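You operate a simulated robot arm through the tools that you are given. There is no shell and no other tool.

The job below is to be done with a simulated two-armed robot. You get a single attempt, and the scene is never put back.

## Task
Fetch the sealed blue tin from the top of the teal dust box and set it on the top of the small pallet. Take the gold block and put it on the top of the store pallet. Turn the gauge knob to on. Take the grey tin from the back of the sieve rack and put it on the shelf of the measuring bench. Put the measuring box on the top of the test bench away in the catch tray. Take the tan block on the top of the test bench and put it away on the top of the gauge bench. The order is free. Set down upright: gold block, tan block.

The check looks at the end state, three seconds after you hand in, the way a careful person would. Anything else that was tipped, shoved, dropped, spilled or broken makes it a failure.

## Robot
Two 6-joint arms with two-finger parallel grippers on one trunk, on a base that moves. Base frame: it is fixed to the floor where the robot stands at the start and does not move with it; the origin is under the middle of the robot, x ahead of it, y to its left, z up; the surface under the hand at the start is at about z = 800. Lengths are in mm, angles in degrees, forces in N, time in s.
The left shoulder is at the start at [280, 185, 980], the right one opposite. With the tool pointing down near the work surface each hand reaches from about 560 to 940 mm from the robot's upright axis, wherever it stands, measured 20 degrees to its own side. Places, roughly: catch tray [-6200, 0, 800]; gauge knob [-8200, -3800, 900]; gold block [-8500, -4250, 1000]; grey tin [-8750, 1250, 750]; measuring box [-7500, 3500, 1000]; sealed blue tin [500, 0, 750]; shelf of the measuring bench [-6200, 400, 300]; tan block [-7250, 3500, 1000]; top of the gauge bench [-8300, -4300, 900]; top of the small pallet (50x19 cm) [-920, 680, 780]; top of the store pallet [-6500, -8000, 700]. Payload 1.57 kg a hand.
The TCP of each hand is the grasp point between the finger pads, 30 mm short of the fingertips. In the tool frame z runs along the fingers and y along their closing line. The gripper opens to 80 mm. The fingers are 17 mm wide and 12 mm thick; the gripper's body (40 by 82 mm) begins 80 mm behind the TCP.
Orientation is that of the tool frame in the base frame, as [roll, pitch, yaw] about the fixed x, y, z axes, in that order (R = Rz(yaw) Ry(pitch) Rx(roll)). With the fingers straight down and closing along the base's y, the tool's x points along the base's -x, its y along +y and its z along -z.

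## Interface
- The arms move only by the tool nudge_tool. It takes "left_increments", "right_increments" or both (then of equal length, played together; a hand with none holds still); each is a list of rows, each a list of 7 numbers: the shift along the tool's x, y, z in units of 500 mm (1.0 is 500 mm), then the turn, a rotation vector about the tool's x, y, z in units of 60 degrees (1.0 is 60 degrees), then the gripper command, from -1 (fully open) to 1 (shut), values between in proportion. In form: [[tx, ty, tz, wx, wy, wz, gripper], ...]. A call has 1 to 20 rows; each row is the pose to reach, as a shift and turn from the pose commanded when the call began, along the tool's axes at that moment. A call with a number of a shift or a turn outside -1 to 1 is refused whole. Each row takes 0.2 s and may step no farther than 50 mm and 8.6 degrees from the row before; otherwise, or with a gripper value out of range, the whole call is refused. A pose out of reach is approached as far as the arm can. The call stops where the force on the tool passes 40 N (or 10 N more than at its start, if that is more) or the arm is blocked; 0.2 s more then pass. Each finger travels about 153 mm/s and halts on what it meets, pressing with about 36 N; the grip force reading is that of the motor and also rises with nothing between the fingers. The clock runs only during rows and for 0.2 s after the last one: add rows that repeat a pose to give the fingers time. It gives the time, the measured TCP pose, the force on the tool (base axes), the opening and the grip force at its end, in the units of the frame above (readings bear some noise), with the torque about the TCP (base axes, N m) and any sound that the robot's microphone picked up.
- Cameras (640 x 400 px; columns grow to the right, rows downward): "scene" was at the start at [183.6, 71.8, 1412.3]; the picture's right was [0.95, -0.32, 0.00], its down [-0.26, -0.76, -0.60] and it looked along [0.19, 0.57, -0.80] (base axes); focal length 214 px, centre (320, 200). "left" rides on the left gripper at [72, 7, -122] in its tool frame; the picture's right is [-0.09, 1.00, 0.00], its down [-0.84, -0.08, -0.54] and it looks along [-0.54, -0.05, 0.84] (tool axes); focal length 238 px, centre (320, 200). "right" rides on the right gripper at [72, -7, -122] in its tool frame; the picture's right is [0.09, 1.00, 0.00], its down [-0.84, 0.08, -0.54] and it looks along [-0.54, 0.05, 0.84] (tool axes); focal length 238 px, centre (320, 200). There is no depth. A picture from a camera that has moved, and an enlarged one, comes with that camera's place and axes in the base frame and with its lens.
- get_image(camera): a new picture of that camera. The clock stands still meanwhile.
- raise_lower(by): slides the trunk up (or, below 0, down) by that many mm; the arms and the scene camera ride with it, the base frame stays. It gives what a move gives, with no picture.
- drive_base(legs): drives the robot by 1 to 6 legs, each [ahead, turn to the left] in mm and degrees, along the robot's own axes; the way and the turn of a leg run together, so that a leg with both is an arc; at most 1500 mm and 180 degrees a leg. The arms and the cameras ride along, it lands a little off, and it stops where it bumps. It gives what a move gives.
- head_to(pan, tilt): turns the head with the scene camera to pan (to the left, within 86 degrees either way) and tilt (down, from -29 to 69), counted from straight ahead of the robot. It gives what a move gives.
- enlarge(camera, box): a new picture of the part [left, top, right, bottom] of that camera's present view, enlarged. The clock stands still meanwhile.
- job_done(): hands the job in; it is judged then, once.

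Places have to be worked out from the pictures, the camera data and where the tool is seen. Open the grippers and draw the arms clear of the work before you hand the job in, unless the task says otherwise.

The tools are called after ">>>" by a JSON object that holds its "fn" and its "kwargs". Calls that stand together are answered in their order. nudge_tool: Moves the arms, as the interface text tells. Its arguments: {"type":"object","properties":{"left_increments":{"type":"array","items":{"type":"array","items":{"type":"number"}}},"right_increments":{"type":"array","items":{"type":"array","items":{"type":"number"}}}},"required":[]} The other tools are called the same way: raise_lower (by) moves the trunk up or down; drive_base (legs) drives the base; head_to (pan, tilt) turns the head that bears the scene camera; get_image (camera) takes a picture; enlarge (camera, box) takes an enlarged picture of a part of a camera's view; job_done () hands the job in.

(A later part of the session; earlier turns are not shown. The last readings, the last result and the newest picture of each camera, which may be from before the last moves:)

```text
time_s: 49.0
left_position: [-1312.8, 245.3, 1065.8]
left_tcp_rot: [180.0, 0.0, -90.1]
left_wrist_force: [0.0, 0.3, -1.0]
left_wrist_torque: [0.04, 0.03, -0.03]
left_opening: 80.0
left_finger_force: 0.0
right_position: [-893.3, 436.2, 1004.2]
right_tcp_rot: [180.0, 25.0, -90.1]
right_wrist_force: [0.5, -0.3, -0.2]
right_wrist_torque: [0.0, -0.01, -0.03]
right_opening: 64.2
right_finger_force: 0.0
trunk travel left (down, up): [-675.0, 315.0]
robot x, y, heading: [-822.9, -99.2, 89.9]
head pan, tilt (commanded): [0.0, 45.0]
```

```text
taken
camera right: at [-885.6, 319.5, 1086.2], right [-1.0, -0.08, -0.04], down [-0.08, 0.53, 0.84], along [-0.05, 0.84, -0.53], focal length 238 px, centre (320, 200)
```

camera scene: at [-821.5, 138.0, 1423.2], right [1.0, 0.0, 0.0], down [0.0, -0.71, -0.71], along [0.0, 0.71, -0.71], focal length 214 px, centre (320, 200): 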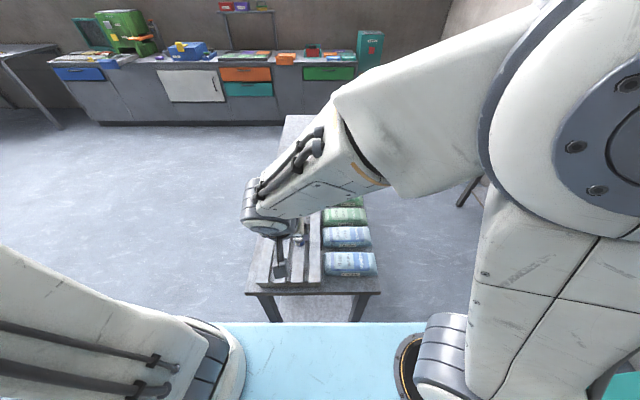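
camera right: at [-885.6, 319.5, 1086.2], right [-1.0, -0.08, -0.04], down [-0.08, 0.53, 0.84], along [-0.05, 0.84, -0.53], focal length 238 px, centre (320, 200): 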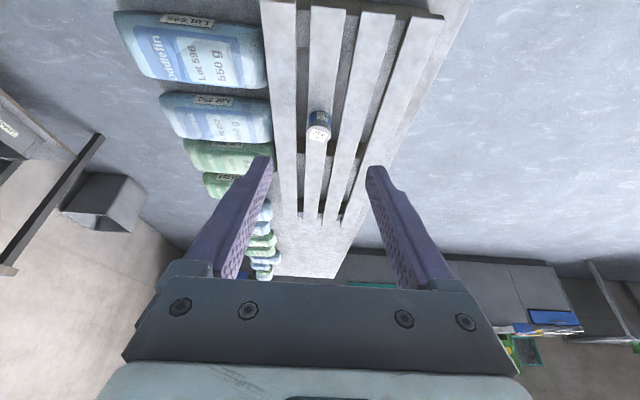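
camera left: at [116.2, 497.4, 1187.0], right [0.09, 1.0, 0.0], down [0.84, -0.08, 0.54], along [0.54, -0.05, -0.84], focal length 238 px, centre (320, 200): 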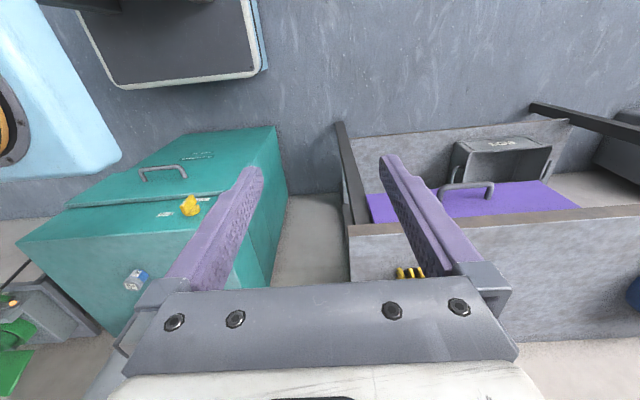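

The tin stands upright on the pallet. Next I turn to face −x and drive around the powder heap on its right side toward the far benches.

>>> {"fn": "drive_base", "kwargs": {"legs": [[0, 90], [500, 0]]}}

>>> {"fn": "head_to", "kwargs": {"pan": 0, "tilt": 20}}

>>> {"fn": "get_image", "kwargs": {"camera": "scene"}}

```text
time_s: 55.7
left_position: [-1667.5, -580.0, 1064.6]
left_tcp_rot: [180.0, 0.0, -1.1]
left_wrist_force: [0.3, -0.5, 0.1]
left_wrist_torque: [-0.01, -0.01, -0.02]
left_opening: 80.0
left_finger_force: 0.1
right_position: [-1850.8, -155.7, 1005.6]
right_tcp_rot: [-180.0, 25.0, -1.2]
right_wrist_force: [0.3, 0.1, -0.6]
right_wrist_torque: [0.0, -0.01, 0.03]
right_opening: 64.0
right_finger_force: 0.1
trunk travel left (down, up): [-675.0, 315.0]
robot x, y, heading: [-1310.9, -90.7, 178.9]
head pan, tilt (commanded): [0.0, 45.0]
```

```text
time_s: 56.6
left_position: [-1667.8, -579.7, 1065.1]
left_tcp_rot: [-180.0, -0.1, -1.1]
left_wrist_force: [-0.4, 0.3, 0.8]
left_wrist_torque: [0.01, 0.02, 0.0]
left_opening: 80.0
left_finger_force: 0.1
right_position: [-1850.8, -156.8, 1005.8]
right_tcp_rot: [180.0, 25.0, -1.1]
right_wrist_force: [-0.2, 0.8, -0.3]
right_wrist_torque: [-0.04, 0.02, 0.02]
right_opening: 63.8
right_finger_force: 0.0
trunk travel left (down, up): [-675.0, 315.0]
robot x, y, heading: [-1309.5, -95.2, 178.9]
head pan, tilt (commanded): [0.0, 20.0]
```

```text
taken
camera scene: at [-1562.3, -88.9, 1461.7], right [0.02, 1.0, 0.0], down [0.34, -0.01, -0.94], along [-0.94, 0.02, -0.34], focal length 214 px, centre (320, 200)
```

scene: 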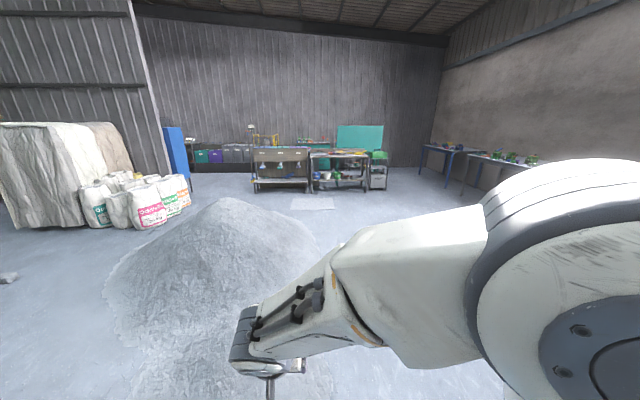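

The way on the right (y≈700) is free. I drive diagonally to y≈650 and then straight on westward.

>>> {"fn": "drive_base", "kwargs": {"legs": [[0, -29], [1500, 0], [0, 29], [1000, 0]]}}

>>> {"fn": "get_image", "kwargs": {"camera": "scene"}}

```text
time_s: 71.9
left_position: [-3991.4, 143.1, 1064.9]
left_tcp_rot: [-179.9, -0.1, 1.1]
left_wrist_force: [0.5, 0.9, -0.6]
left_wrist_torque: [0.01, 0.01, 0.0]
left_opening: 80.0
left_finger_force: 0.1
right_position: [-4190.5, 560.3, 1005.1]
right_tcp_rot: [179.9, 25.1, 1.0]
right_wrist_force: [1.1, 0.6, 0.1]
right_wrist_torque: [-0.02, 0.0, -0.01]
right_opening: 64.1
right_finger_force: 0.3
trunk travel left (down, up): [-675.0, 315.0]
robot x, y, heading: [-3651.8, 640.4, -178.9]
head pan, tilt (commanded): [0.0, 20.0]
```

```text
taken
camera scene: at [-3903.8, 638.2, 1461.8], right [-0.02, 1.0, 0.0], down [0.34, 0.01, -0.94], along [-0.94, -0.02, -0.34], focal length 214 px, centre (320, 200)
```

scene: 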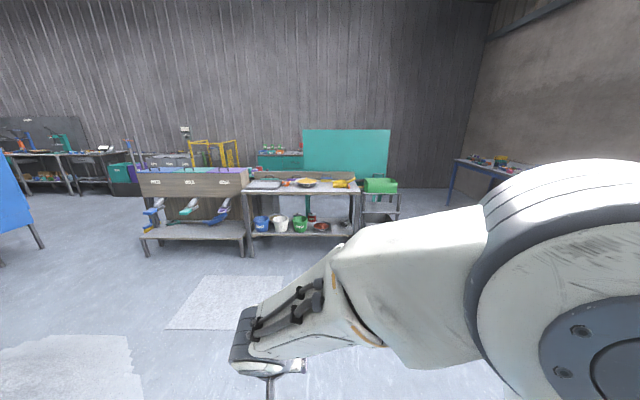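

The measuring bench is ahead. I enlarge the distant areas to learn the layout.

>>> {"fn": "enlarge", "kwargs": {"camera": "scene", "box": [130, 120, 290, 260]}}

>>> {"fn": "enlarge", "kwargs": {"camera": "scene", "box": [240, 120, 410, 260]}}

>>> {"fn": "enlarge", "kwargs": {"camera": "scene", "box": [400, 120, 560, 240]}}

>>> {"fn": "enlarge", "kwargs": {"camera": "scene", "box": [0, 110, 160, 230]}}

```text
2.86 times, centred on (210, 190) of scene
camera zoom: at [-3903.8, 638.2, 1461.8], right [-0.02, 1.0, 0.0], down [0.34, 0.01, -0.94], along [-0.94, -0.02, -0.34], focal length 613 px, centre (634, 229)
```

zoom: 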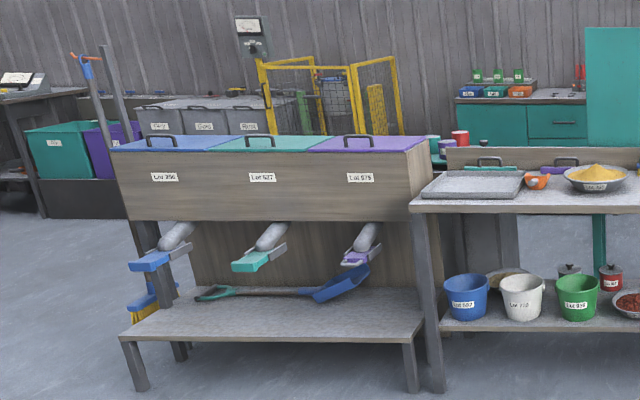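

```text
2.86 times, centred on (325, 190) of scene
camera zoom: at [-3903.8, 638.2, 1461.8], right [-0.02, 1.0, 0.0], down [0.34, 0.01, -0.94], along [-0.94, -0.02, -0.34], focal length 613 px, centre (306, 229)
```

zoom: 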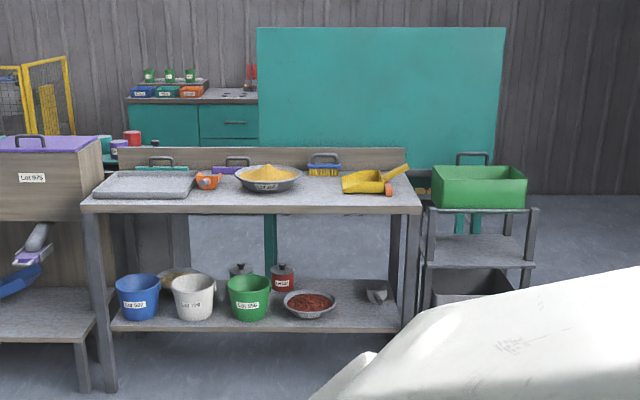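

```text
3.33 times, centred on (480, 180) of scene
camera zoom: at [-3903.8, 638.2, 1461.8], right [-0.02, 1.0, 0.0], down [0.34, 0.01, -0.94], along [-0.94, -0.02, -0.34], focal length 715 px, centre (-213, 267)
```

zoom: 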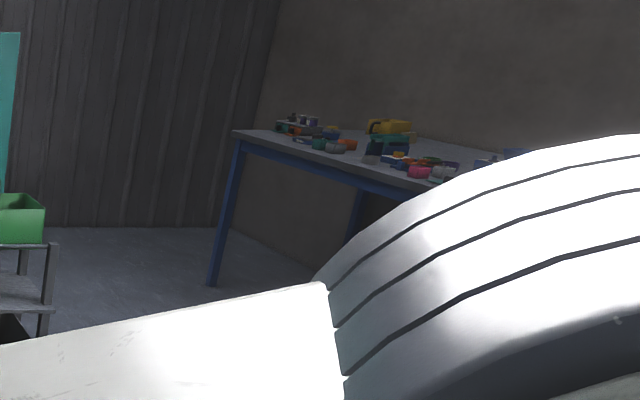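

```text
3.33 times, centred on (80, 170) of scene
camera zoom: at [-3903.8, 638.2, 1461.8], right [-0.02, 1.0, 0.0], down [0.34, 0.01, -0.94], along [-0.94, -0.02, -0.34], focal length 715 px, centre (1120, 300)
```

zoom: 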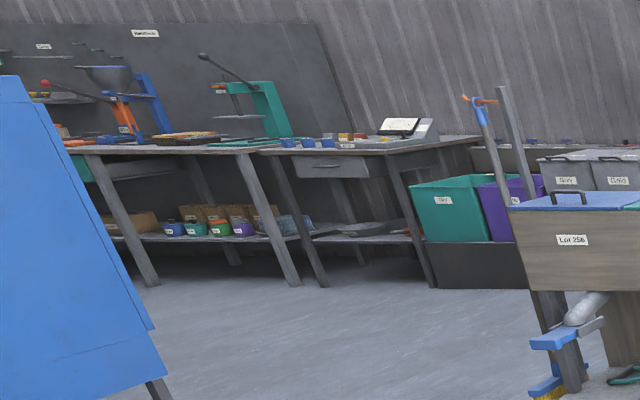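

The test bench (blue legs) is at the right wall past a small cart. I drive toward a waypoint near (−5200, 2000), well clear of the cart and of the table along the right wall.

>>> {"fn": "drive_base", "kwargs": {"legs": [[0, -42.4], [1030, 0]]}}

>>> {"fn": "get_image", "kwargs": {"camera": "scene"}}

```text
time_s: 79.3
left_position: [-5035.8, 1173.2, 1065.1]
left_tcp_rot: [179.9, 0.0, -39.9]
left_wrist_force: [0.5, 0.4, 0.9]
left_wrist_torque: [-0.02, -0.01, 0.0]
left_opening: 79.9
left_finger_force: 0.1
right_position: [-4912.8, 1617.8, 1006.4]
right_tcp_rot: [180.0, 25.0, -39.9]
right_wrist_force: [-0.2, -0.8, 0.7]
right_wrist_torque: [0.02, -0.02, 0.01]
right_opening: 63.9
right_finger_force: 0.0
trunk travel left (down, up): [-675.0, 315.0]
robot x, y, heading: [-4452.6, 1326.8, 140.1]
head pan, tilt (commanded): [0.0, 20.0]
```

```text
taken
camera scene: at [-4646.4, 1489.9, 1461.8], right [0.64, 0.77, 0.0], down [0.26, -0.22, -0.94], along [-0.72, 0.6, -0.34], focal length 214 px, centre (320, 200)
```

scene: 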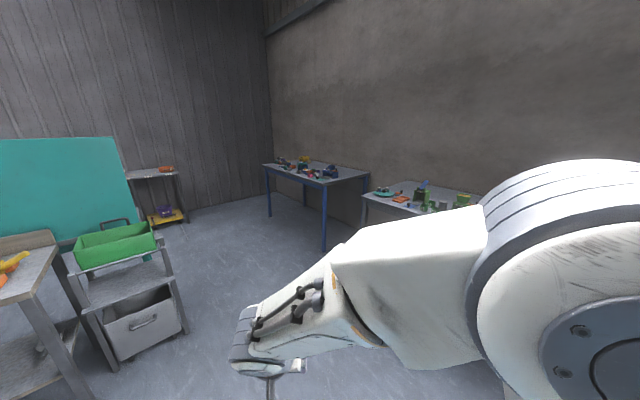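

The blue-legged table (x −7713…−6363, front edge y≈2960, top z≈810) is the test bench. I go forward 900 mm, turn left 29°, and drive 1400 mm.

>>> {"fn": "drive_base", "kwargs": {"legs": [[880, 0], [0, 29], [1400, 0]]}}

>>> {"fn": "head_to", "kwargs": {"pan": -50, "tilt": 25}}

>>> {"fn": "get_image", "kwargs": {"camera": "scene"}}

```text
time_s: 91.9
left_position: [-6933.0, 1679.9, 1064.2]
left_tcp_rot: [179.9, 0.1, -9.0]
left_wrist_force: [0.5, -0.2, -0.2]
left_wrist_torque: [0.03, -0.04, 0.01]
left_opening: 80.1
left_finger_force: 0.0
right_position: [-7058.3, 2123.6, 1004.3]
right_tcp_rot: [-179.9, 25.0, -8.9]
right_wrist_force: [-0.4, -0.4, 0.6]
right_wrist_torque: [-0.01, 0.01, -0.01]
right_opening: 64.0
right_finger_force: 0.1
trunk travel left (down, up): [-675.0, 315.0]
robot x, y, heading: [-6512.3, 2107.3, 171.0]
head pan, tilt (commanded): [0.0, 20.0]
```

```text
time_s: 93.1
left_position: [-6934.2, 1679.6, 1066.3]
left_tcp_rot: [179.9, 0.1, -8.9]
left_wrist_force: [0.5, 0.0, 1.1]
left_wrist_torque: [-0.01, 0.0, 0.0]
left_opening: 80.1
left_finger_force: 0.0
right_position: [-7057.5, 2123.7, 1004.7]
right_tcp_rot: [-180.0, 25.0, -8.8]
right_wrist_force: [0.5, 0.3, 0.0]
right_wrist_torque: [0.04, -0.04, -0.03]
right_opening: 64.2
right_finger_force: 0.1
trunk travel left (down, up): [-675.0, 315.0]
robot x, y, heading: [-6513.4, 2111.2, 171.1]
head pan, tilt (commanded): [-50.0, 25.0]
```

```text
taken
camera scene: at [-6718.1, 2216.5, 1453.7], right [0.86, 0.52, 0.0], down [0.22, -0.36, -0.91], along [-0.47, 0.78, -0.42], focal length 214 px, centre (320, 200)
```

scene: 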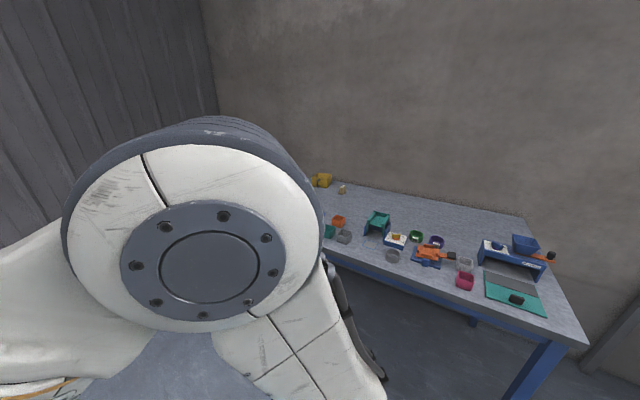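

I enlarge the bench items to identify the measuring box and the tan block.

>>> {"fn": "enlarge", "kwargs": {"camera": "scene", "box": [290, 160, 450, 280]}}

>>> {"fn": "enlarge", "kwargs": {"camera": "scene", "box": [420, 200, 600, 330]}}

```text
3.33 times, centred on (370, 220) of scene
camera zoom: at [-6718.1, 2216.5, 1453.7], right [0.86, 0.52, 0.0], down [0.22, -0.36, -0.91], along [-0.47, 0.78, -0.42], focal length 715 px, centre (153, 133)
```

zoom: 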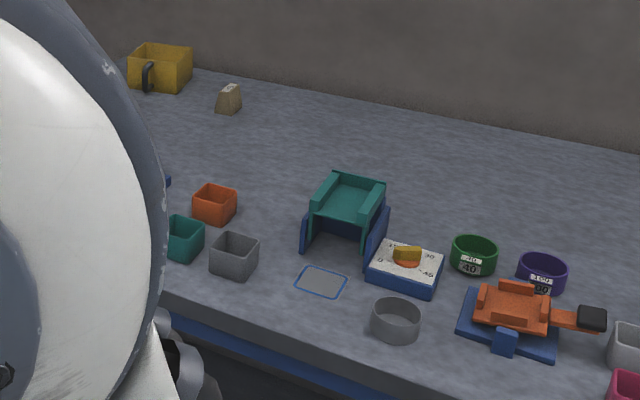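

```text
3.08 times, centred on (510, 265) of scene
camera zoom: at [-6718.1, 2216.5, 1453.7], right [0.86, 0.52, 0.0], down [0.22, -0.36, -0.91], along [-0.47, 0.78, -0.42], focal length 660 px, centre (-265, 0)
```

zoom: 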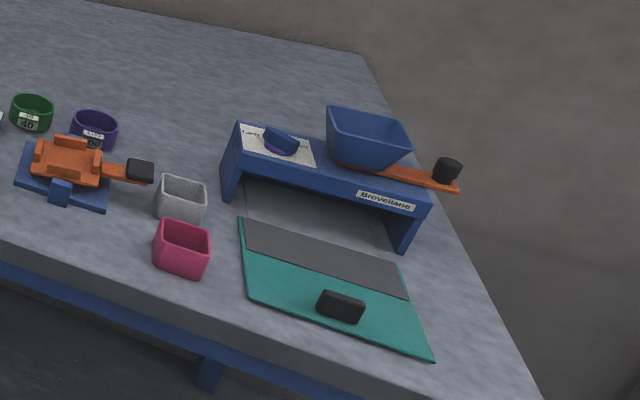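

The yellow box with the black handle is the measuring box; the chamfered tan block is beside it. I check the robot's own front footprint by looking straight down.

>>> {"fn": "head_to", "kwargs": {"pan": 0, "tilt": 69}}

>>> {"fn": "get_image", "kwargs": {"camera": "scene"}}

>>> {"fn": "head_to", "kwargs": {"pan": -20, "tilt": 20}}

>>> {"fn": "get_image", "kwargs": {"camera": "scene"}}

>>> {"fn": "get_image", "kwargs": {"camera": "left"}}

```text
time_s: 94.3
left_position: [-6934.2, 1679.0, 1065.7]
left_tcp_rot: [-180.0, 0.0, -9.0]
left_wrist_force: [0.0, 0.6, -0.2]
left_wrist_torque: [0.0, 0.0, -0.03]
left_opening: 80.2
left_finger_force: 0.1
right_position: [-7056.9, 2124.7, 1005.2]
right_tcp_rot: [-180.0, 24.9, -8.9]
right_wrist_force: [0.1, -0.3, -0.4]
right_wrist_torque: [-0.01, -0.02, -0.04]
right_opening: 64.2
right_finger_force: 0.0
trunk travel left (down, up): [-675.0, 315.0]
robot x, y, heading: [-6510.8, 2110.2, 171.0]
head pan, tilt (commanded): [0.0, 68.8]
```

```text
taken
camera scene: at [-6725.9, 2146.4, 1394.3], right [0.16, 0.99, 0.0], down [0.92, -0.15, -0.36], along [-0.36, 0.06, -0.93], focal length 214 px, centre (320, 200)
```

scene: 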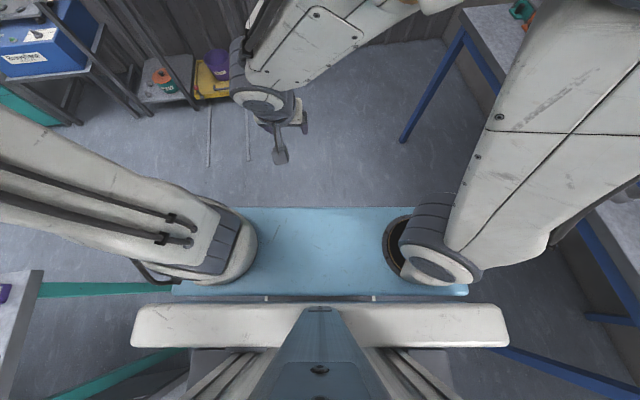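

```text
time_s: 95.4
left_position: [-6933.1, 1679.1, 1064.7]
left_tcp_rot: [180.0, 0.0, -8.9]
left_wrist_force: [0.6, 0.7, 0.4]
left_wrist_torque: [-0.01, 0.04, -0.03]
left_opening: 79.9
left_finger_force: 0.0
right_position: [-7057.7, 2124.3, 1005.3]
right_tcp_rot: [-180.0, 25.0, -8.9]
right_wrist_force: [0.4, 0.6, 0.1]
right_wrist_torque: [-0.01, 0.01, 0.01]
right_opening: 64.3
right_finger_force: 0.0
trunk travel left (down, up): [-675.0, 315.0]
robot x, y, heading: [-6512.1, 2110.4, 171.1]
head pan, tilt (commanded): [-20.0, 20.0]
```

```text
taken
camera scene: at [-6752.1, 2182.7, 1461.7], right [0.48, 0.87, 0.0], down [0.3, -0.17, -0.94], along [-0.82, 0.46, -0.34], focal length 214 px, centre (320, 200)
```

scene: 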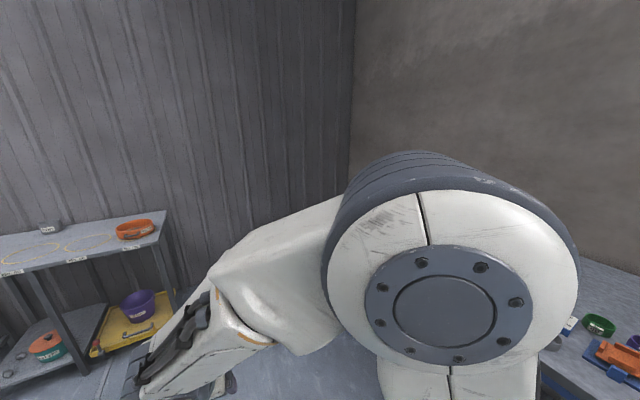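

```text
taken
camera left: at [-6863.8, 1661.7, 1186.9], right [-0.25, -0.97, 0.0], down [-0.81, 0.21, 0.54], along [-0.53, 0.13, -0.84], focal length 238 px, centre (320, 200)
```

left: 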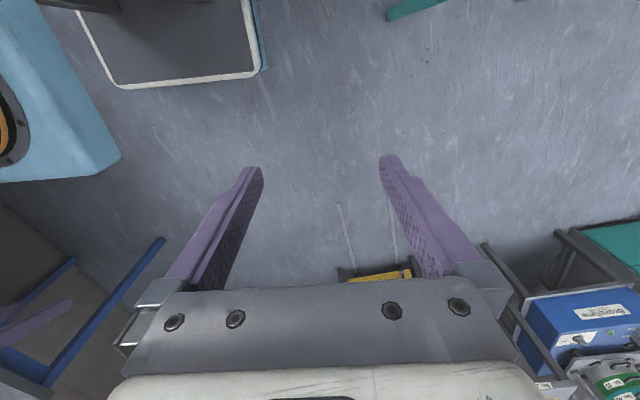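

The base plate reaches ≈345 mm ahead and ±280 mm sideways; the blue arm platform ≈385 mm. I drive 900 mm farther along the bench and then turn to face it (+y).

>>> {"fn": "drive_base", "kwargs": {"legs": [[900, 0], [0, -81]]}}

>>> {"fn": "head_to", "kwargs": {"pan": 0, "tilt": 30}}

>>> {"fn": "get_image", "kwargs": {"camera": "scene"}}

>>> {"fn": "get_image", "kwargs": {"camera": "right"}}

>>> {"fn": "get_image", "kwargs": {"camera": "left"}}

```text
time_s: 103.6
left_position: [-7882.5, 2602.6, 1066.0]
left_tcp_rot: [180.0, -0.1, -90.1]
left_wrist_force: [-0.6, 0.6, -0.2]
left_wrist_torque: [-0.01, 0.0, 0.01]
left_opening: 79.9
left_finger_force: 0.0
right_position: [-7461.9, 2792.6, 1005.9]
right_tcp_rot: [-180.0, 25.0, -90.1]
right_wrist_force: [-0.2, 0.0, 0.0]
right_wrist_torque: [0.0, 0.01, -0.01]
right_opening: 64.1
right_finger_force: 0.0
trunk travel left (down, up): [-675.0, 315.0]
robot x, y, heading: [-7392.7, 2250.5, 89.8]
head pan, tilt (commanded): [-20.0, 20.0]
```

```text
time_s: 104.4
left_position: [-7882.4, 2603.3, 1065.3]
left_tcp_rot: [179.9, 0.1, -90.1]
left_wrist_force: [0.5, -0.1, 0.3]
left_wrist_torque: [0.03, 0.0, 0.0]
left_opening: 79.8
left_finger_force: 0.0
right_position: [-7460.9, 2791.4, 1004.5]
right_tcp_rot: [-180.0, 24.9, -90.1]
right_wrist_force: [0.2, 0.8, 0.2]
right_wrist_torque: [-0.02, -0.03, -0.03]
right_opening: 63.9
right_finger_force: 0.1
trunk travel left (down, up): [-675.0, 315.0]
robot x, y, heading: [-7388.8, 2250.0, 89.7]
head pan, tilt (commanded): [0.0, 30.0]
```

```text
taken
camera scene: at [-7390.9, 2503.9, 1445.8], right [1.0, -0.01, 0.0], down [0.0, -0.5, -0.87], along [0.0, 0.87, -0.5], focal length 214 px, centre (320, 200)
```

scene: 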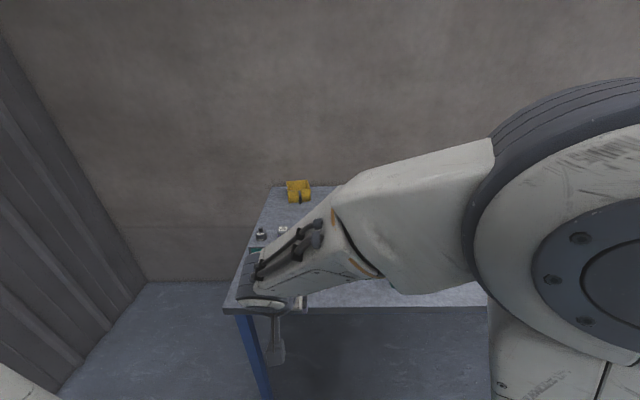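

```text
taken
camera right: at [-7455.2, 2676.6, 1086.1], right [-1.0, -0.08, -0.04], down [-0.08, 0.53, 0.84], along [-0.05, 0.84, -0.53], focal length 238 px, centre (320, 200)
```

right: 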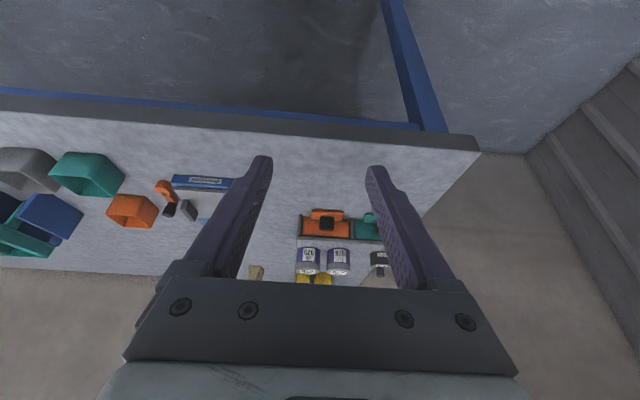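

```text
taken
camera left: at [-7889.1, 2530.5, 1186.9], right [-1.0, 0.09, 0.0], down [0.08, 0.84, 0.54], along [0.05, 0.54, -0.84], focal length 238 px, centre (320, 200)
```

left: 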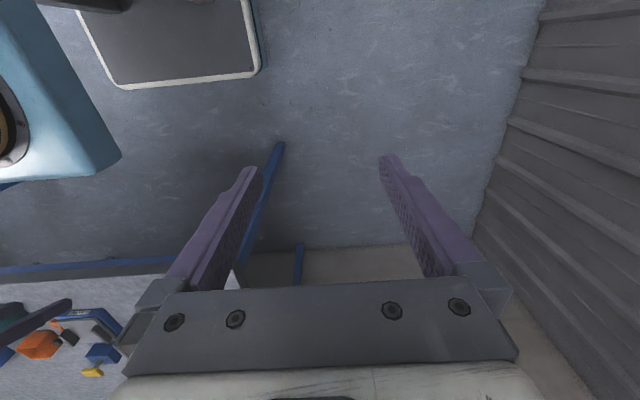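

The bench top is at z≈865, front edge y≈2885; box ≈(−7513, 3568), tan block ≈(−7310, 3434). I raise the trunk 180 mm so the arm platform clears the bench, then shift right/forward toward (−7273, 2504).

>>> {"fn": "raise_lower", "kwargs": {"by": 180}}

>>> {"fn": "drive_base", "kwargs": {"legs": [[0, -25], [280, 0], [0, 25]]}}

>>> {"fn": "head_to", "kwargs": {"pan": 15, "tilt": 40}}

>>> {"fn": "get_image", "kwargs": {"camera": "scene"}}

>>> {"fn": "get_image", "kwargs": {"camera": "right"}}

>>> {"fn": "get_image", "kwargs": {"camera": "left"}}

```text
time_s: 106.4
left_position: [-7883.2, 2604.1, 1245.1]
left_tcp_rot: [180.0, 0.0, -90.0]
left_wrist_force: [0.4, -0.4, 0.1]
left_wrist_torque: [0.01, -0.03, 0.02]
left_opening: 79.9
left_finger_force: 0.1
right_position: [-7461.8, 2793.0, 1184.5]
right_tcp_rot: [180.0, 25.0, -90.1]
right_wrist_force: [0.6, -0.4, 0.6]
right_wrist_torque: [-0.03, -0.01, -0.02]
right_opening: 63.8
right_finger_force: 0.0
trunk travel left (down, up): [-855.0, 135.0]
robot x, y, heading: [-7393.3, 2252.8, 89.9]
head pan, tilt (commanded): [0.0, 30.0]
```

```text
time_s: 110.9
left_position: [-7762.7, 2853.2, 1244.8]
left_tcp_rot: [-180.0, -0.1, -90.3]
left_wrist_force: [0.2, 0.6, 0.1]
left_wrist_torque: [-0.02, 0.0, 0.01]
left_opening: 80.0
left_finger_force: 0.1
right_position: [-7343.2, 3041.8, 1184.9]
right_tcp_rot: [-179.9, 24.9, -90.2]
right_wrist_force: [0.2, -0.5, 0.0]
right_wrist_torque: [0.05, -0.01, 0.01]
right_opening: 63.9
right_finger_force: 0.0
trunk travel left (down, up): [-855.0, 135.0]
robot x, y, heading: [-7271.4, 2504.5, 89.7]
head pan, tilt (commanded): [0.0, 30.0]
```

```text
time_s: 111.7
left_position: [-7763.0, 2852.6, 1244.9]
left_tcp_rot: [180.0, 0.0, -90.2]
left_wrist_force: [-0.5, 0.7, 0.0]
left_wrist_torque: [-0.01, 0.02, 0.0]
left_opening: 80.2
left_finger_force: 0.1
right_position: [-7342.8, 3042.0, 1185.6]
right_tcp_rot: [179.9, 25.0, -90.1]
right_wrist_force: [-0.6, 0.4, -0.7]
right_wrist_torque: [0.02, 0.0, -0.01]
right_opening: 64.0
right_finger_force: 0.0
trunk travel left (down, up): [-855.0, 135.0]
robot x, y, heading: [-7273.8, 2501.4, 89.5]
head pan, tilt (commanded): [15.0, 40.0]
```

```text
taken
camera scene: at [-7294.7, 2745.4, 1610.4], right [0.97, 0.25, 0.0], down [0.16, -0.62, -0.77], along [-0.19, 0.74, -0.64], focal length 214 px, centre (320, 200)
```

scene: 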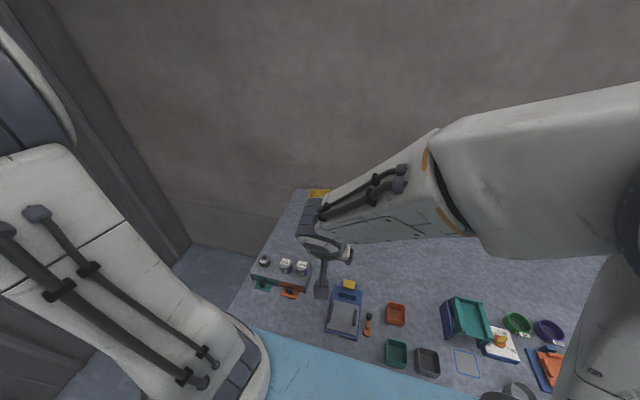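

```text
taken
camera right: at [-7336.4, 2926.4, 1266.1], right [-1.0, -0.08, -0.04], down [-0.08, 0.53, 0.84], along [-0.05, 0.84, -0.53], focal length 238 px, centre (320, 200)
```

right: 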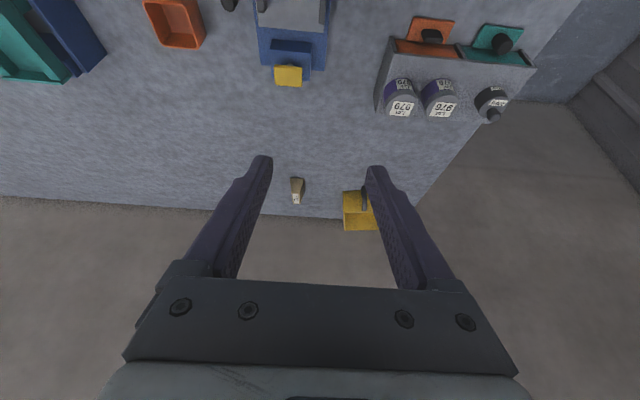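

```text
taken
camera left: at [-7770.6, 2781.2, 1366.9], right [-1.0, 0.1, 0.0], down [0.08, 0.84, 0.54], along [0.05, 0.54, -0.84], focal length 238 px, centre (320, 200)
```

left: 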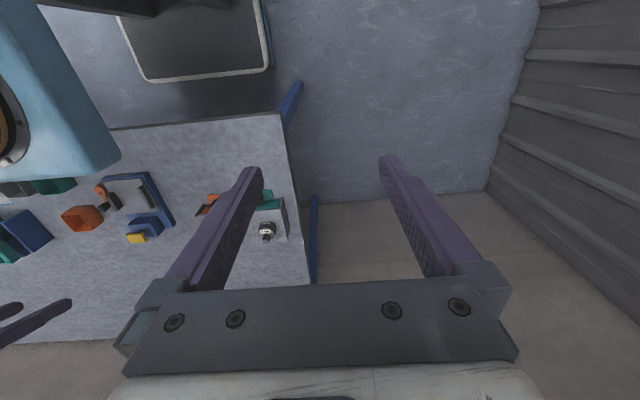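

I enlarge the right hand's view of the block and the box.

>>> {"fn": "enlarge", "kwargs": {"camera": "right", "box": [270, 150, 410, 250]}}

>>> {"fn": "enlarge", "kwargs": {"camera": "scene", "box": [230, 170, 420, 310]}}

```text
4.00 times, centred on (340, 200) of right
camera zoom: at [-7336.4, 2926.4, 1266.1], right [-1.0, -0.08, -0.04], down [-0.08, 0.53, 0.84], along [-0.05, 0.84, -0.53], focal length 953 px, centre (240, 200)
```

zoom: 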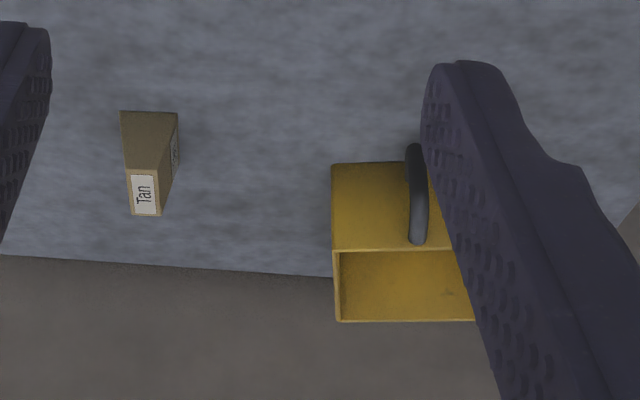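

```text
2.86 times, centred on (325, 240) of scene
camera zoom: at [-7294.7, 2745.4, 1610.4], right [0.97, 0.25, 0.0], down [0.16, -0.62, -0.77], along [-0.19, 0.74, -0.64], focal length 613 px, centre (306, 86)
```

zoom: 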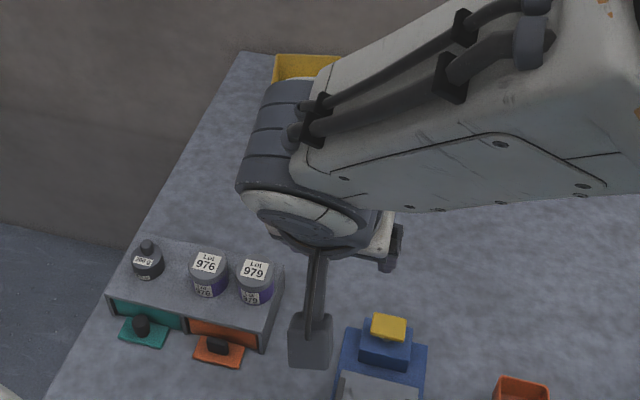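

The tan block tapers toward its top (≈40 mm base, ≈25 mm top, ≈50 tall); the box is ≈115 mm wide, 72 tall with a vertical handle in front. I move the right hand closer over the bench for a better look.

>>> {"fn": "nudge_tool", "kwargs": {"right_increments": [[-0.07, -0.017, 0.059, 0, 0, 0, -0.6], [-0.139, -0.034, 0.118, 0, 0, 0, -0.6], [-0.209, -0.05, 0.177, 0, 0, 0, -0.6], [-0.278, -0.067, 0.236, 0, 0, 0, -0.6], [-0.348, -0.084, 0.295, 0, 0, 0, -0.6], [-0.348, -0.084, 0.295, 0, 0, 0, -0.6]]}}

>>> {"fn": "get_image", "kwargs": {"camera": "right"}}

>>> {"fn": "get_image", "kwargs": {"camera": "scene"}}

```text
time_s: 113.1
left_position: [-7763.8, 2853.2, 1243.5]
left_tcp_rot: [180.0, -0.1, -90.3]
left_wrist_force: [0.5, 1.5, -0.3]
left_wrist_torque: [-0.05, 0.01, 0.0]
left_opening: 79.9
left_finger_force: 0.0
right_position: [-7300.8, 3262.5, 1122.7]
right_tcp_rot: [-180.0, 25.0, -90.3]
right_wrist_force: [0.0, -0.6, 0.4]
right_wrist_torque: [-0.01, 0.0, 0.0]
right_opening: 64.1
right_finger_force: 0.1
trunk travel left (down, up): [-855.0, 135.0]
robot x, y, heading: [-7274.5, 2500.9, 89.4]
head pan, tilt (commanded): [15.0, 40.0]
```

```text
taken
camera right: at [-7294.8, 3147.1, 1204.1], right [-1.0, -0.08, -0.04], down [-0.08, 0.53, 0.84], along [-0.05, 0.84, -0.53], focal length 238 px, centre (320, 200)
```

right: 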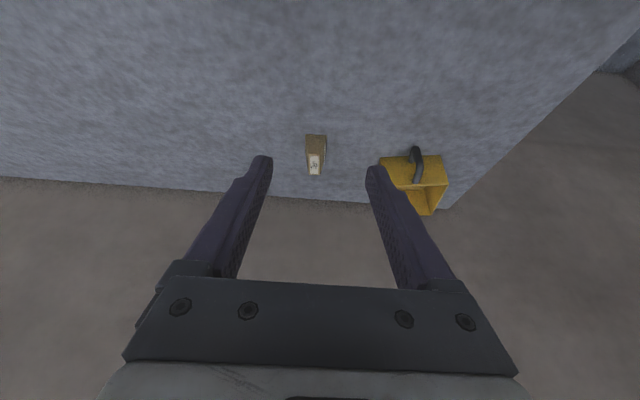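

```text
taken
camera scene: at [-7294.7, 2745.8, 1610.3], right [0.97, 0.25, 0.0], down [0.16, -0.62, -0.77], along [-0.19, 0.74, -0.64], focal length 214 px, centre (320, 200)
```

scene: 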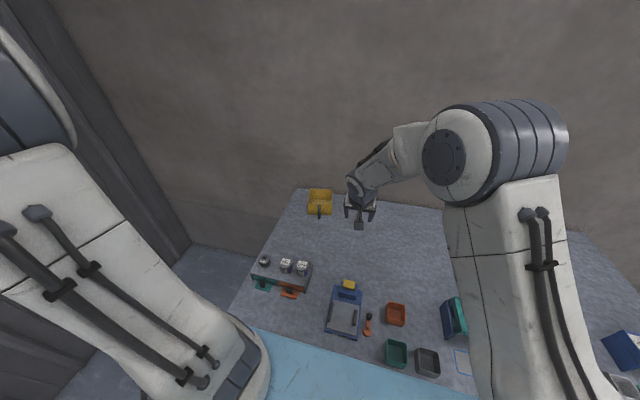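

>>> {"fn": "enlarge", "kwargs": {"camera": "right", "box": [280, 110, 360, 190]}}

>>> {"fn": "enlarge", "kwargs": {"camera": "right", "box": [360, 130, 480, 230]}}

>>> {"fn": "enlarge", "kwargs": {"camera": "scene", "box": [280, 170, 420, 260]}}

```text
5.00 times, centred on (320, 150) of right
camera zoom: at [-7294.8, 3147.1, 1204.1], right [-1.0, -0.08, -0.04], down [-0.08, 0.53, 0.84], along [-0.05, 0.84, -0.53], focal length 1192 px, centre (320, 450)
```

zoom: 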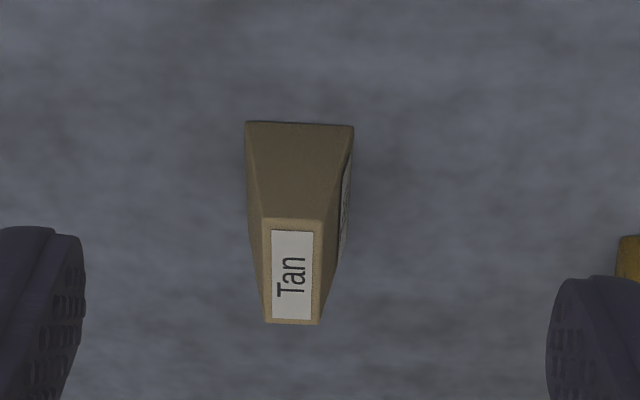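

```text
4.00 times, centred on (420, 180) of right
camera zoom: at [-7294.8, 3147.1, 1204.1], right [-1.0, -0.08, -0.04], down [-0.08, 0.53, 0.84], along [-0.05, 0.84, -0.53], focal length 953 px, centre (-80, 280)
```

zoom: 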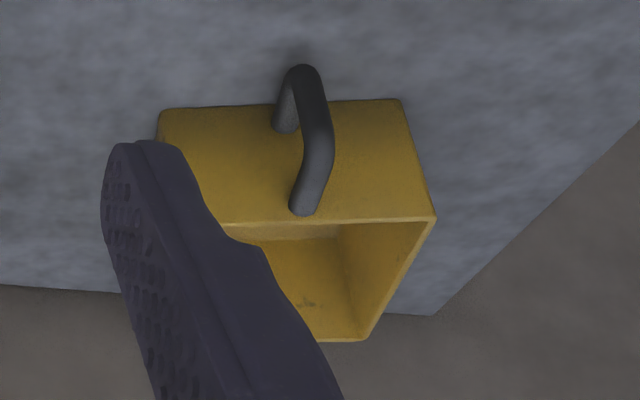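

```text
4.44 times, centred on (350, 215) of scene
camera zoom: at [-7294.7, 2745.8, 1610.3], right [0.97, 0.25, 0.0], down [0.16, -0.62, -0.77], along [-0.19, 0.74, -0.64], focal length 953 px, centre (187, 133)
```

zoom: 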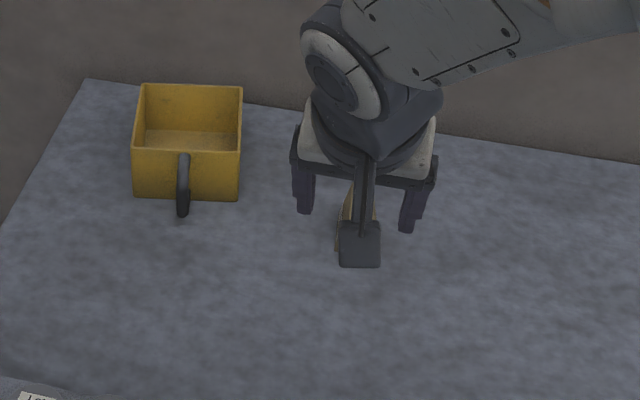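

The block's front/back faces look vertical (≈58 mm deep), so I will grip it along y with the hand vertical. For reach, I drive the low base ≈145 mm further, partly under the bench, the raised platform passing above its edge.

>>> {"fn": "drive_base", "kwargs": {"legs": [[145, 0]]}}

>>> {"fn": "get_image", "kwargs": {"camera": "right"}}

>>> {"fn": "get_image", "kwargs": {"camera": "left"}}

```text
time_s: 114.5
left_position: [-7763.0, 2999.4, 1244.8]
left_tcp_rot: [179.9, 0.1, -90.2]
left_wrist_force: [-0.5, 0.6, 0.5]
left_wrist_torque: [0.03, -0.04, 0.0]
left_opening: 80.1
left_finger_force: 0.1
right_position: [-7300.1, 3407.4, 1124.3]
right_tcp_rot: [180.0, 25.0, -90.3]
right_wrist_force: [0.4, -0.9, -0.1]
right_wrist_torque: [0.02, 0.01, 0.01]
right_opening: 63.8
right_finger_force: 0.1
trunk travel left (down, up): [-855.0, 135.0]
robot x, y, heading: [-7271.7, 2643.6, 89.6]
head pan, tilt (commanded): [15.0, 40.0]
```

```text
taken
camera right: at [-7293.7, 3291.5, 1204.6], right [-1.0, -0.08, -0.04], down [-0.07, 0.53, 0.84], along [-0.05, 0.84, -0.53], focal length 238 px, centre (320, 200)
```

right: 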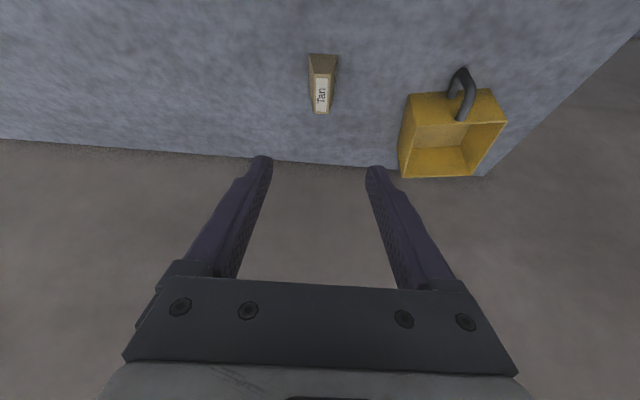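

```text
taken
camera left: at [-7769.6, 2926.8, 1367.0], right [-1.0, 0.1, 0.0], down [0.08, 0.84, 0.54], along [0.05, 0.54, -0.84], focal length 238 px, centre (320, 200)
```

left: 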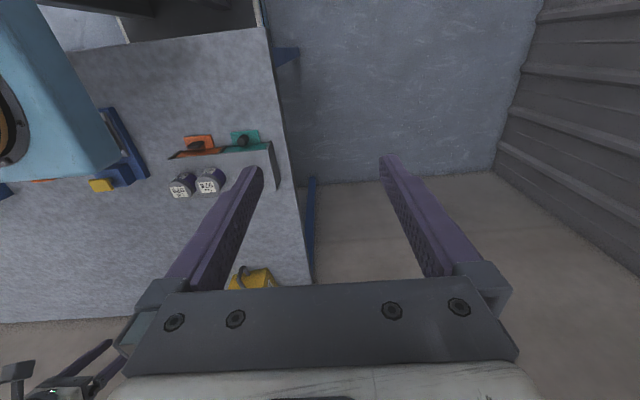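

Now a close-up of the tan block and box from the right hand camera.

>>> {"fn": "enlarge", "kwargs": {"camera": "right", "box": [280, 40, 360, 120]}}

>>> {"fn": "enlarge", "kwargs": {"camera": "right", "box": [380, 60, 520, 190]}}

```text
5.00 times, centred on (320, 80) of right
camera zoom: at [-7293.7, 3291.5, 1204.6], right [-1.0, -0.08, -0.04], down [-0.07, 0.53, 0.84], along [-0.05, 0.84, -0.53], focal length 1192 px, centre (320, 800)
```

zoom: 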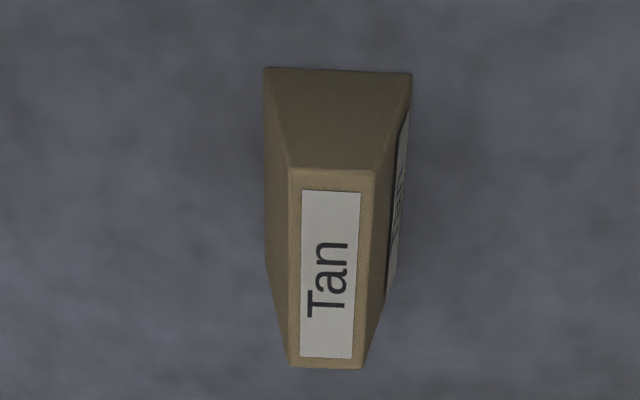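

```text
3.08 times, centred on (450, 125) of right
camera zoom: at [-7293.7, 3291.5, 1204.6], right [-1.0, -0.08, -0.04], down [-0.07, 0.53, 0.84], along [-0.05, 0.84, -0.53], focal length 733 px, centre (-80, 431)
```

zoom: 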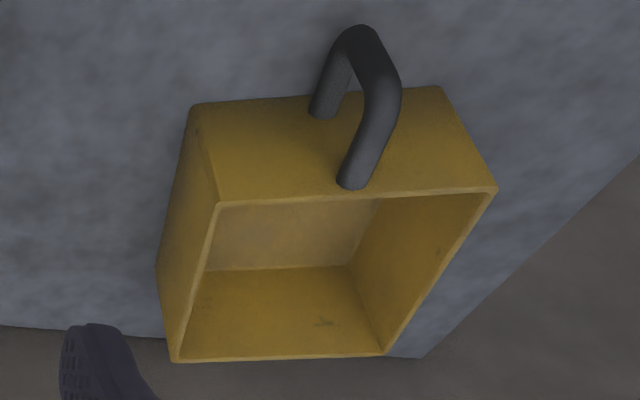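

Tan block: x −7281…−7321 at base, y ≈3459…3521, ≈44 mm tall, yaw ≈ +4°. Box: ≈115×115×73, centre (−7505, 3550), yaw ≈ +11°. First I set the right hand upright and forward over the tan block.

>>> {"fn": "nudge_tool", "kwargs": {"right_increments": [[-0.019, 0, 0.033, 0, 0.104, 0, -1], [-0.038, 0, 0.066, 0, 0.208, 0, -1], [-0.057, 0, 0.099, 0, 0.3125, 0, -1], [-0.075, 0, 0.132, 0, 0.4167, 0, -1], [-0.075, 0, 0.132, 0, 0.4167, 0, -1]]}}

>>> {"fn": "nudge_tool", "kwargs": {"right_increments": [[0, 0, 0, 0, 0, -0.13, -1], [0, 0, 0, 0, 0, -0.26, -1], [0, 0, 0, 0, 0, -0.39, -1], [0, 0, 0, 0, 0, -0.52, -1], [0, 0, 0, 0, 0, -0.65, -1], [0, 0, 0, 0, 0, -0.784, -1], [0, 0, 0, 0, 0, -0.784, -1]]}}

>>> {"fn": "get_image", "kwargs": {"camera": "right"}}

```text
time_s: 115.7
left_position: [-7762.8, 2999.8, 1244.1]
left_tcp_rot: [179.9, 0.0, -90.3]
left_wrist_force: [-0.2, -0.4, -0.2]
left_wrist_torque: [-0.01, 0.04, 0.0]
left_opening: 80.2
left_finger_force: 0.0
right_position: [-7299.8, 3471.2, 1079.1]
right_tcp_rot: [180.0, -0.1, -90.3]
right_wrist_force: [0.2, 0.4, -0.2]
right_wrist_torque: [-0.07, 0.01, -0.01]
right_opening: 80.0
right_finger_force: 0.0
trunk travel left (down, up): [-855.0, 135.0]
robot x, y, heading: [-7272.0, 2650.5, 89.6]
head pan, tilt (commanded): [15.0, 40.0]
```

```text
time_s: 117.2
left_position: [-7762.9, 2998.9, 1244.5]
left_tcp_rot: [-180.0, 0.0, -90.3]
left_wrist_force: [-0.1, 0.1, -0.3]
left_wrist_torque: [-0.01, 0.02, 0.02]
left_opening: 79.8
left_finger_force: 0.0
right_position: [-7299.1, 3469.2, 1080.2]
right_tcp_rot: [180.0, 0.0, -43.1]
right_wrist_force: [-0.2, 0.2, -1.0]
right_wrist_torque: [0.02, 0.01, 0.0]
right_opening: 79.7
right_finger_force: 0.2
trunk travel left (down, up): [-855.0, 135.0]
robot x, y, heading: [-7276.4, 2646.3, 89.5]
head pan, tilt (commanded): [15.0, 40.0]
```

```text
taken
camera right: at [-7242.6, 3425.7, 1201.8], right [-0.61, -0.79, 0.0], down [-0.66, 0.52, 0.54], along [-0.43, 0.33, -0.84], focal length 238 px, centre (320, 200)
```

right: 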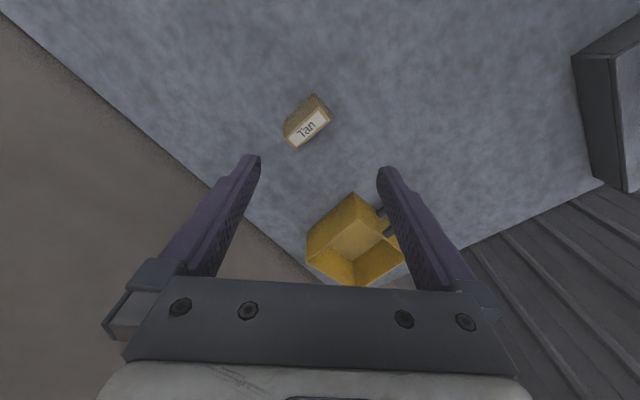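

The rotation works. Another 47° completes the quarter turn.

>>> {"fn": "nudge_tool", "kwargs": {"right_increments": [[0, 0, 0, 0, 0, -0.13, -1], [0, 0, 0, 0, 0, -0.26, -1], [0, 0, 0, 0, 0, -0.39, -1], [0, 0, 0, 0, 0, -0.52, -1], [0, 0, 0, 0, 0, -0.65, -1], [0, 0, 0, 0, 0, -0.784, -1], [0, 0, 0, 0, 0, -0.784, -1]]}}

>>> {"fn": "get_image", "kwargs": {"camera": "right"}}

>>> {"fn": "get_image", "kwargs": {"camera": "scene"}}

```text
time_s: 118.8
left_position: [-7762.7, 2998.9, 1245.8]
left_tcp_rot: [180.0, 0.0, -90.3]
left_wrist_force: [-0.6, -0.5, 0.9]
left_wrist_torque: [0.0, 0.0, 0.0]
left_opening: 80.3
left_finger_force: 0.1
right_position: [-7299.9, 3469.0, 1080.6]
right_tcp_rot: [180.0, 0.0, 3.9]
right_wrist_force: [0.4, 0.1, -0.5]
right_wrist_torque: [0.0, -0.03, 0.02]
right_opening: 80.0
right_finger_force: 0.0
trunk travel left (down, up): [-855.0, 135.0]
robot x, y, heading: [-7273.8, 2648.3, 89.7]
head pan, tilt (commanded): [15.0, 40.0]
```

```text
taken
camera right: at [-7228.4, 3481.7, 1202.0], right [0.16, -0.99, 0.0], down [-0.83, -0.13, 0.54], along [-0.53, -0.09, -0.84], focal length 238 px, centre (320, 200)
```

right: 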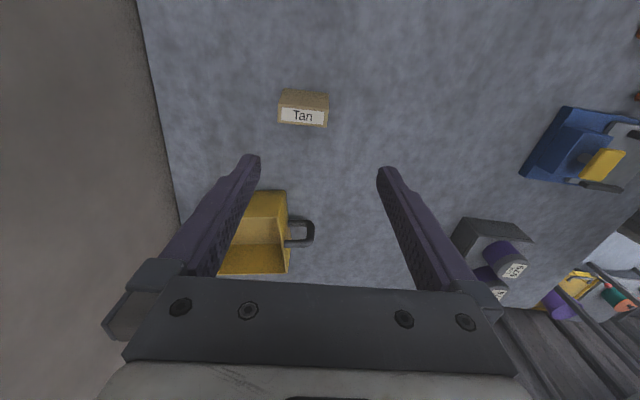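

```text
taken
camera scene: at [-7293.8, 2891.0, 1610.4], right [0.97, 0.25, 0.0], down [0.16, -0.62, -0.77], along [-0.19, 0.74, -0.64], focal length 214 px, centre (320, 200)
```

scene: 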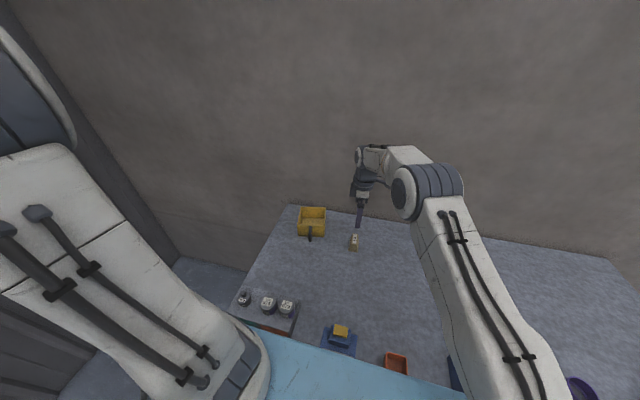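

>>> {"fn": "enlarge", "kwargs": {"camera": "right", "box": [260, 70, 350, 140]}}

```text
5.71 times, centred on (305, 105) of right
camera zoom: at [-7228.4, 3481.7, 1202.0], right [0.16, -0.99, 0.0], down [-0.83, -0.13, 0.54], along [-0.53, -0.09, -0.84], focal length 1362 px, centre (406, 743)
```

zoom: 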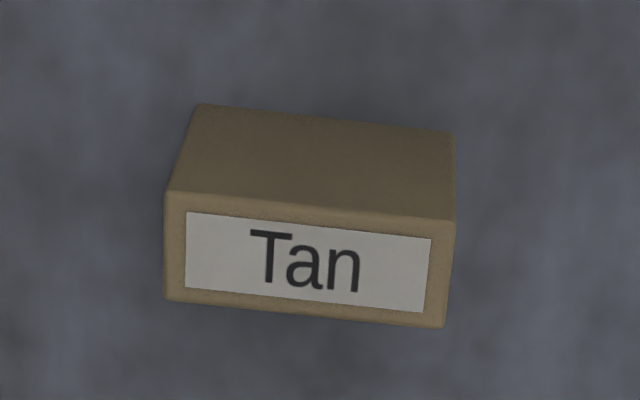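

From this side the block's ends (y 3462/3521) are vertical, yaw 3.9° – matching the tool. I centre over (−7300, 3491) and descend to tips ≈3 mm above the bench.

>>> {"fn": "nudge_tool", "kwargs": {"right_increments": [[0.001, -0.0213, 0.08, 0, 0, 0, -1], [0.0022, -0.0426, 0.16, 0, 0, 0, -1], [0.0022, -0.0426, 0.24, 0, 0, 0, -1], [0.0022, -0.0426, 0.26, 0, 0, 0, -1]]}}

>>> {"fn": "get_image", "kwargs": {"camera": "right"}}

```text
time_s: 119.8
left_position: [-7763.2, 2998.7, 1244.3]
left_tcp_rot: [-180.0, 0.0, -90.3]
left_wrist_force: [0.4, 0.1, 0.4]
left_wrist_torque: [-0.01, -0.01, -0.01]
left_opening: 80.1
left_finger_force: 0.0
right_position: [-7298.7, 3490.7, 947.9]
right_tcp_rot: [179.7, 0.1, 3.8]
right_wrist_force: [-0.5, -0.5, 0.2]
right_wrist_torque: [0.0, 0.02, 0.02]
right_opening: 79.7
right_finger_force: 0.0
trunk travel left (down, up): [-855.0, 135.0]
robot x, y, heading: [-7272.4, 2646.7, 89.9]
head pan, tilt (commanded): [15.0, 40.0]
```

```text
taken
camera right: at [-7227.6, 3503.1, 1070.2], right [0.16, -0.99, 0.0], down [-0.83, -0.13, 0.54], along [-0.53, -0.09, -0.84], focal length 238 px, centre (320, 200)
```

right: 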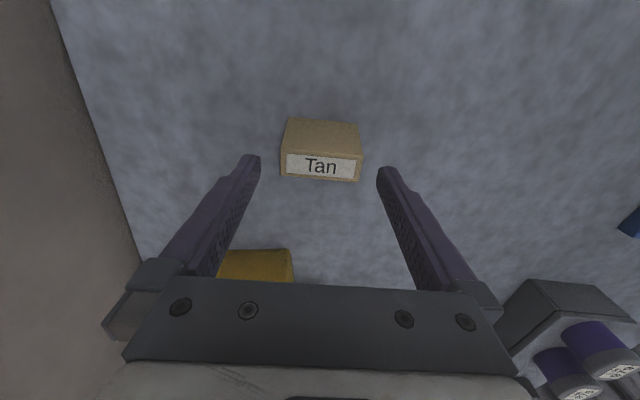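

Centred between the fingers. Descend the remaining 50 mm.

>>> {"fn": "nudge_tool", "kwargs": {"right_increments": [[0, 0, 0.05, 0, 0, 0, -1], [0, 0, 0.1, 0, 0, 0, -1], [0, 0, 0.1, 0, 0, 0, -1]]}}

>>> {"fn": "get_image", "kwargs": {"camera": "right"}}

```text
time_s: 120.7
left_position: [-7762.1, 2998.8, 1244.1]
left_tcp_rot: [180.0, 0.0, -90.3]
left_wrist_force: [-0.3, 0.4, 0.2]
left_wrist_torque: [0.0, 0.0, 0.01]
left_opening: 79.7
left_finger_force: 0.1
right_position: [-7300.4, 3491.2, 898.8]
right_tcp_rot: [179.9, -0.1, 3.8]
right_wrist_force: [1.3, -1.0, -0.1]
right_wrist_torque: [-0.01, -0.03, -0.02]
right_opening: 79.9
right_finger_force: 0.2
trunk travel left (down, up): [-855.0, 135.0]
robot x, y, heading: [-7271.6, 2647.9, 89.6]
head pan, tilt (commanded): [15.0, 40.0]
```

```text
taken
camera right: at [-7228.9, 3503.7, 1021.9], right [0.16, -0.99, 0.0], down [-0.83, -0.13, 0.54], along [-0.53, -0.09, -0.84], focal length 238 px, centre (320, 200)
```

right: 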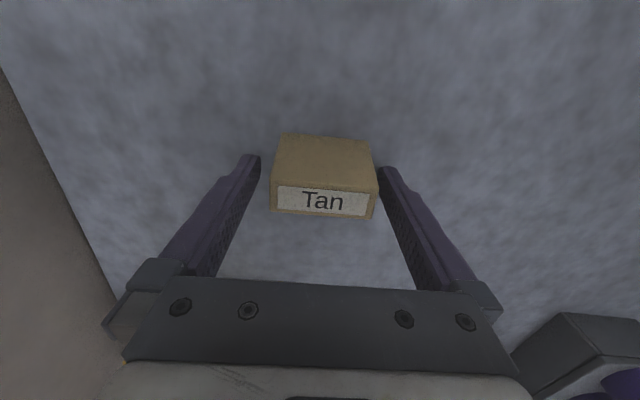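

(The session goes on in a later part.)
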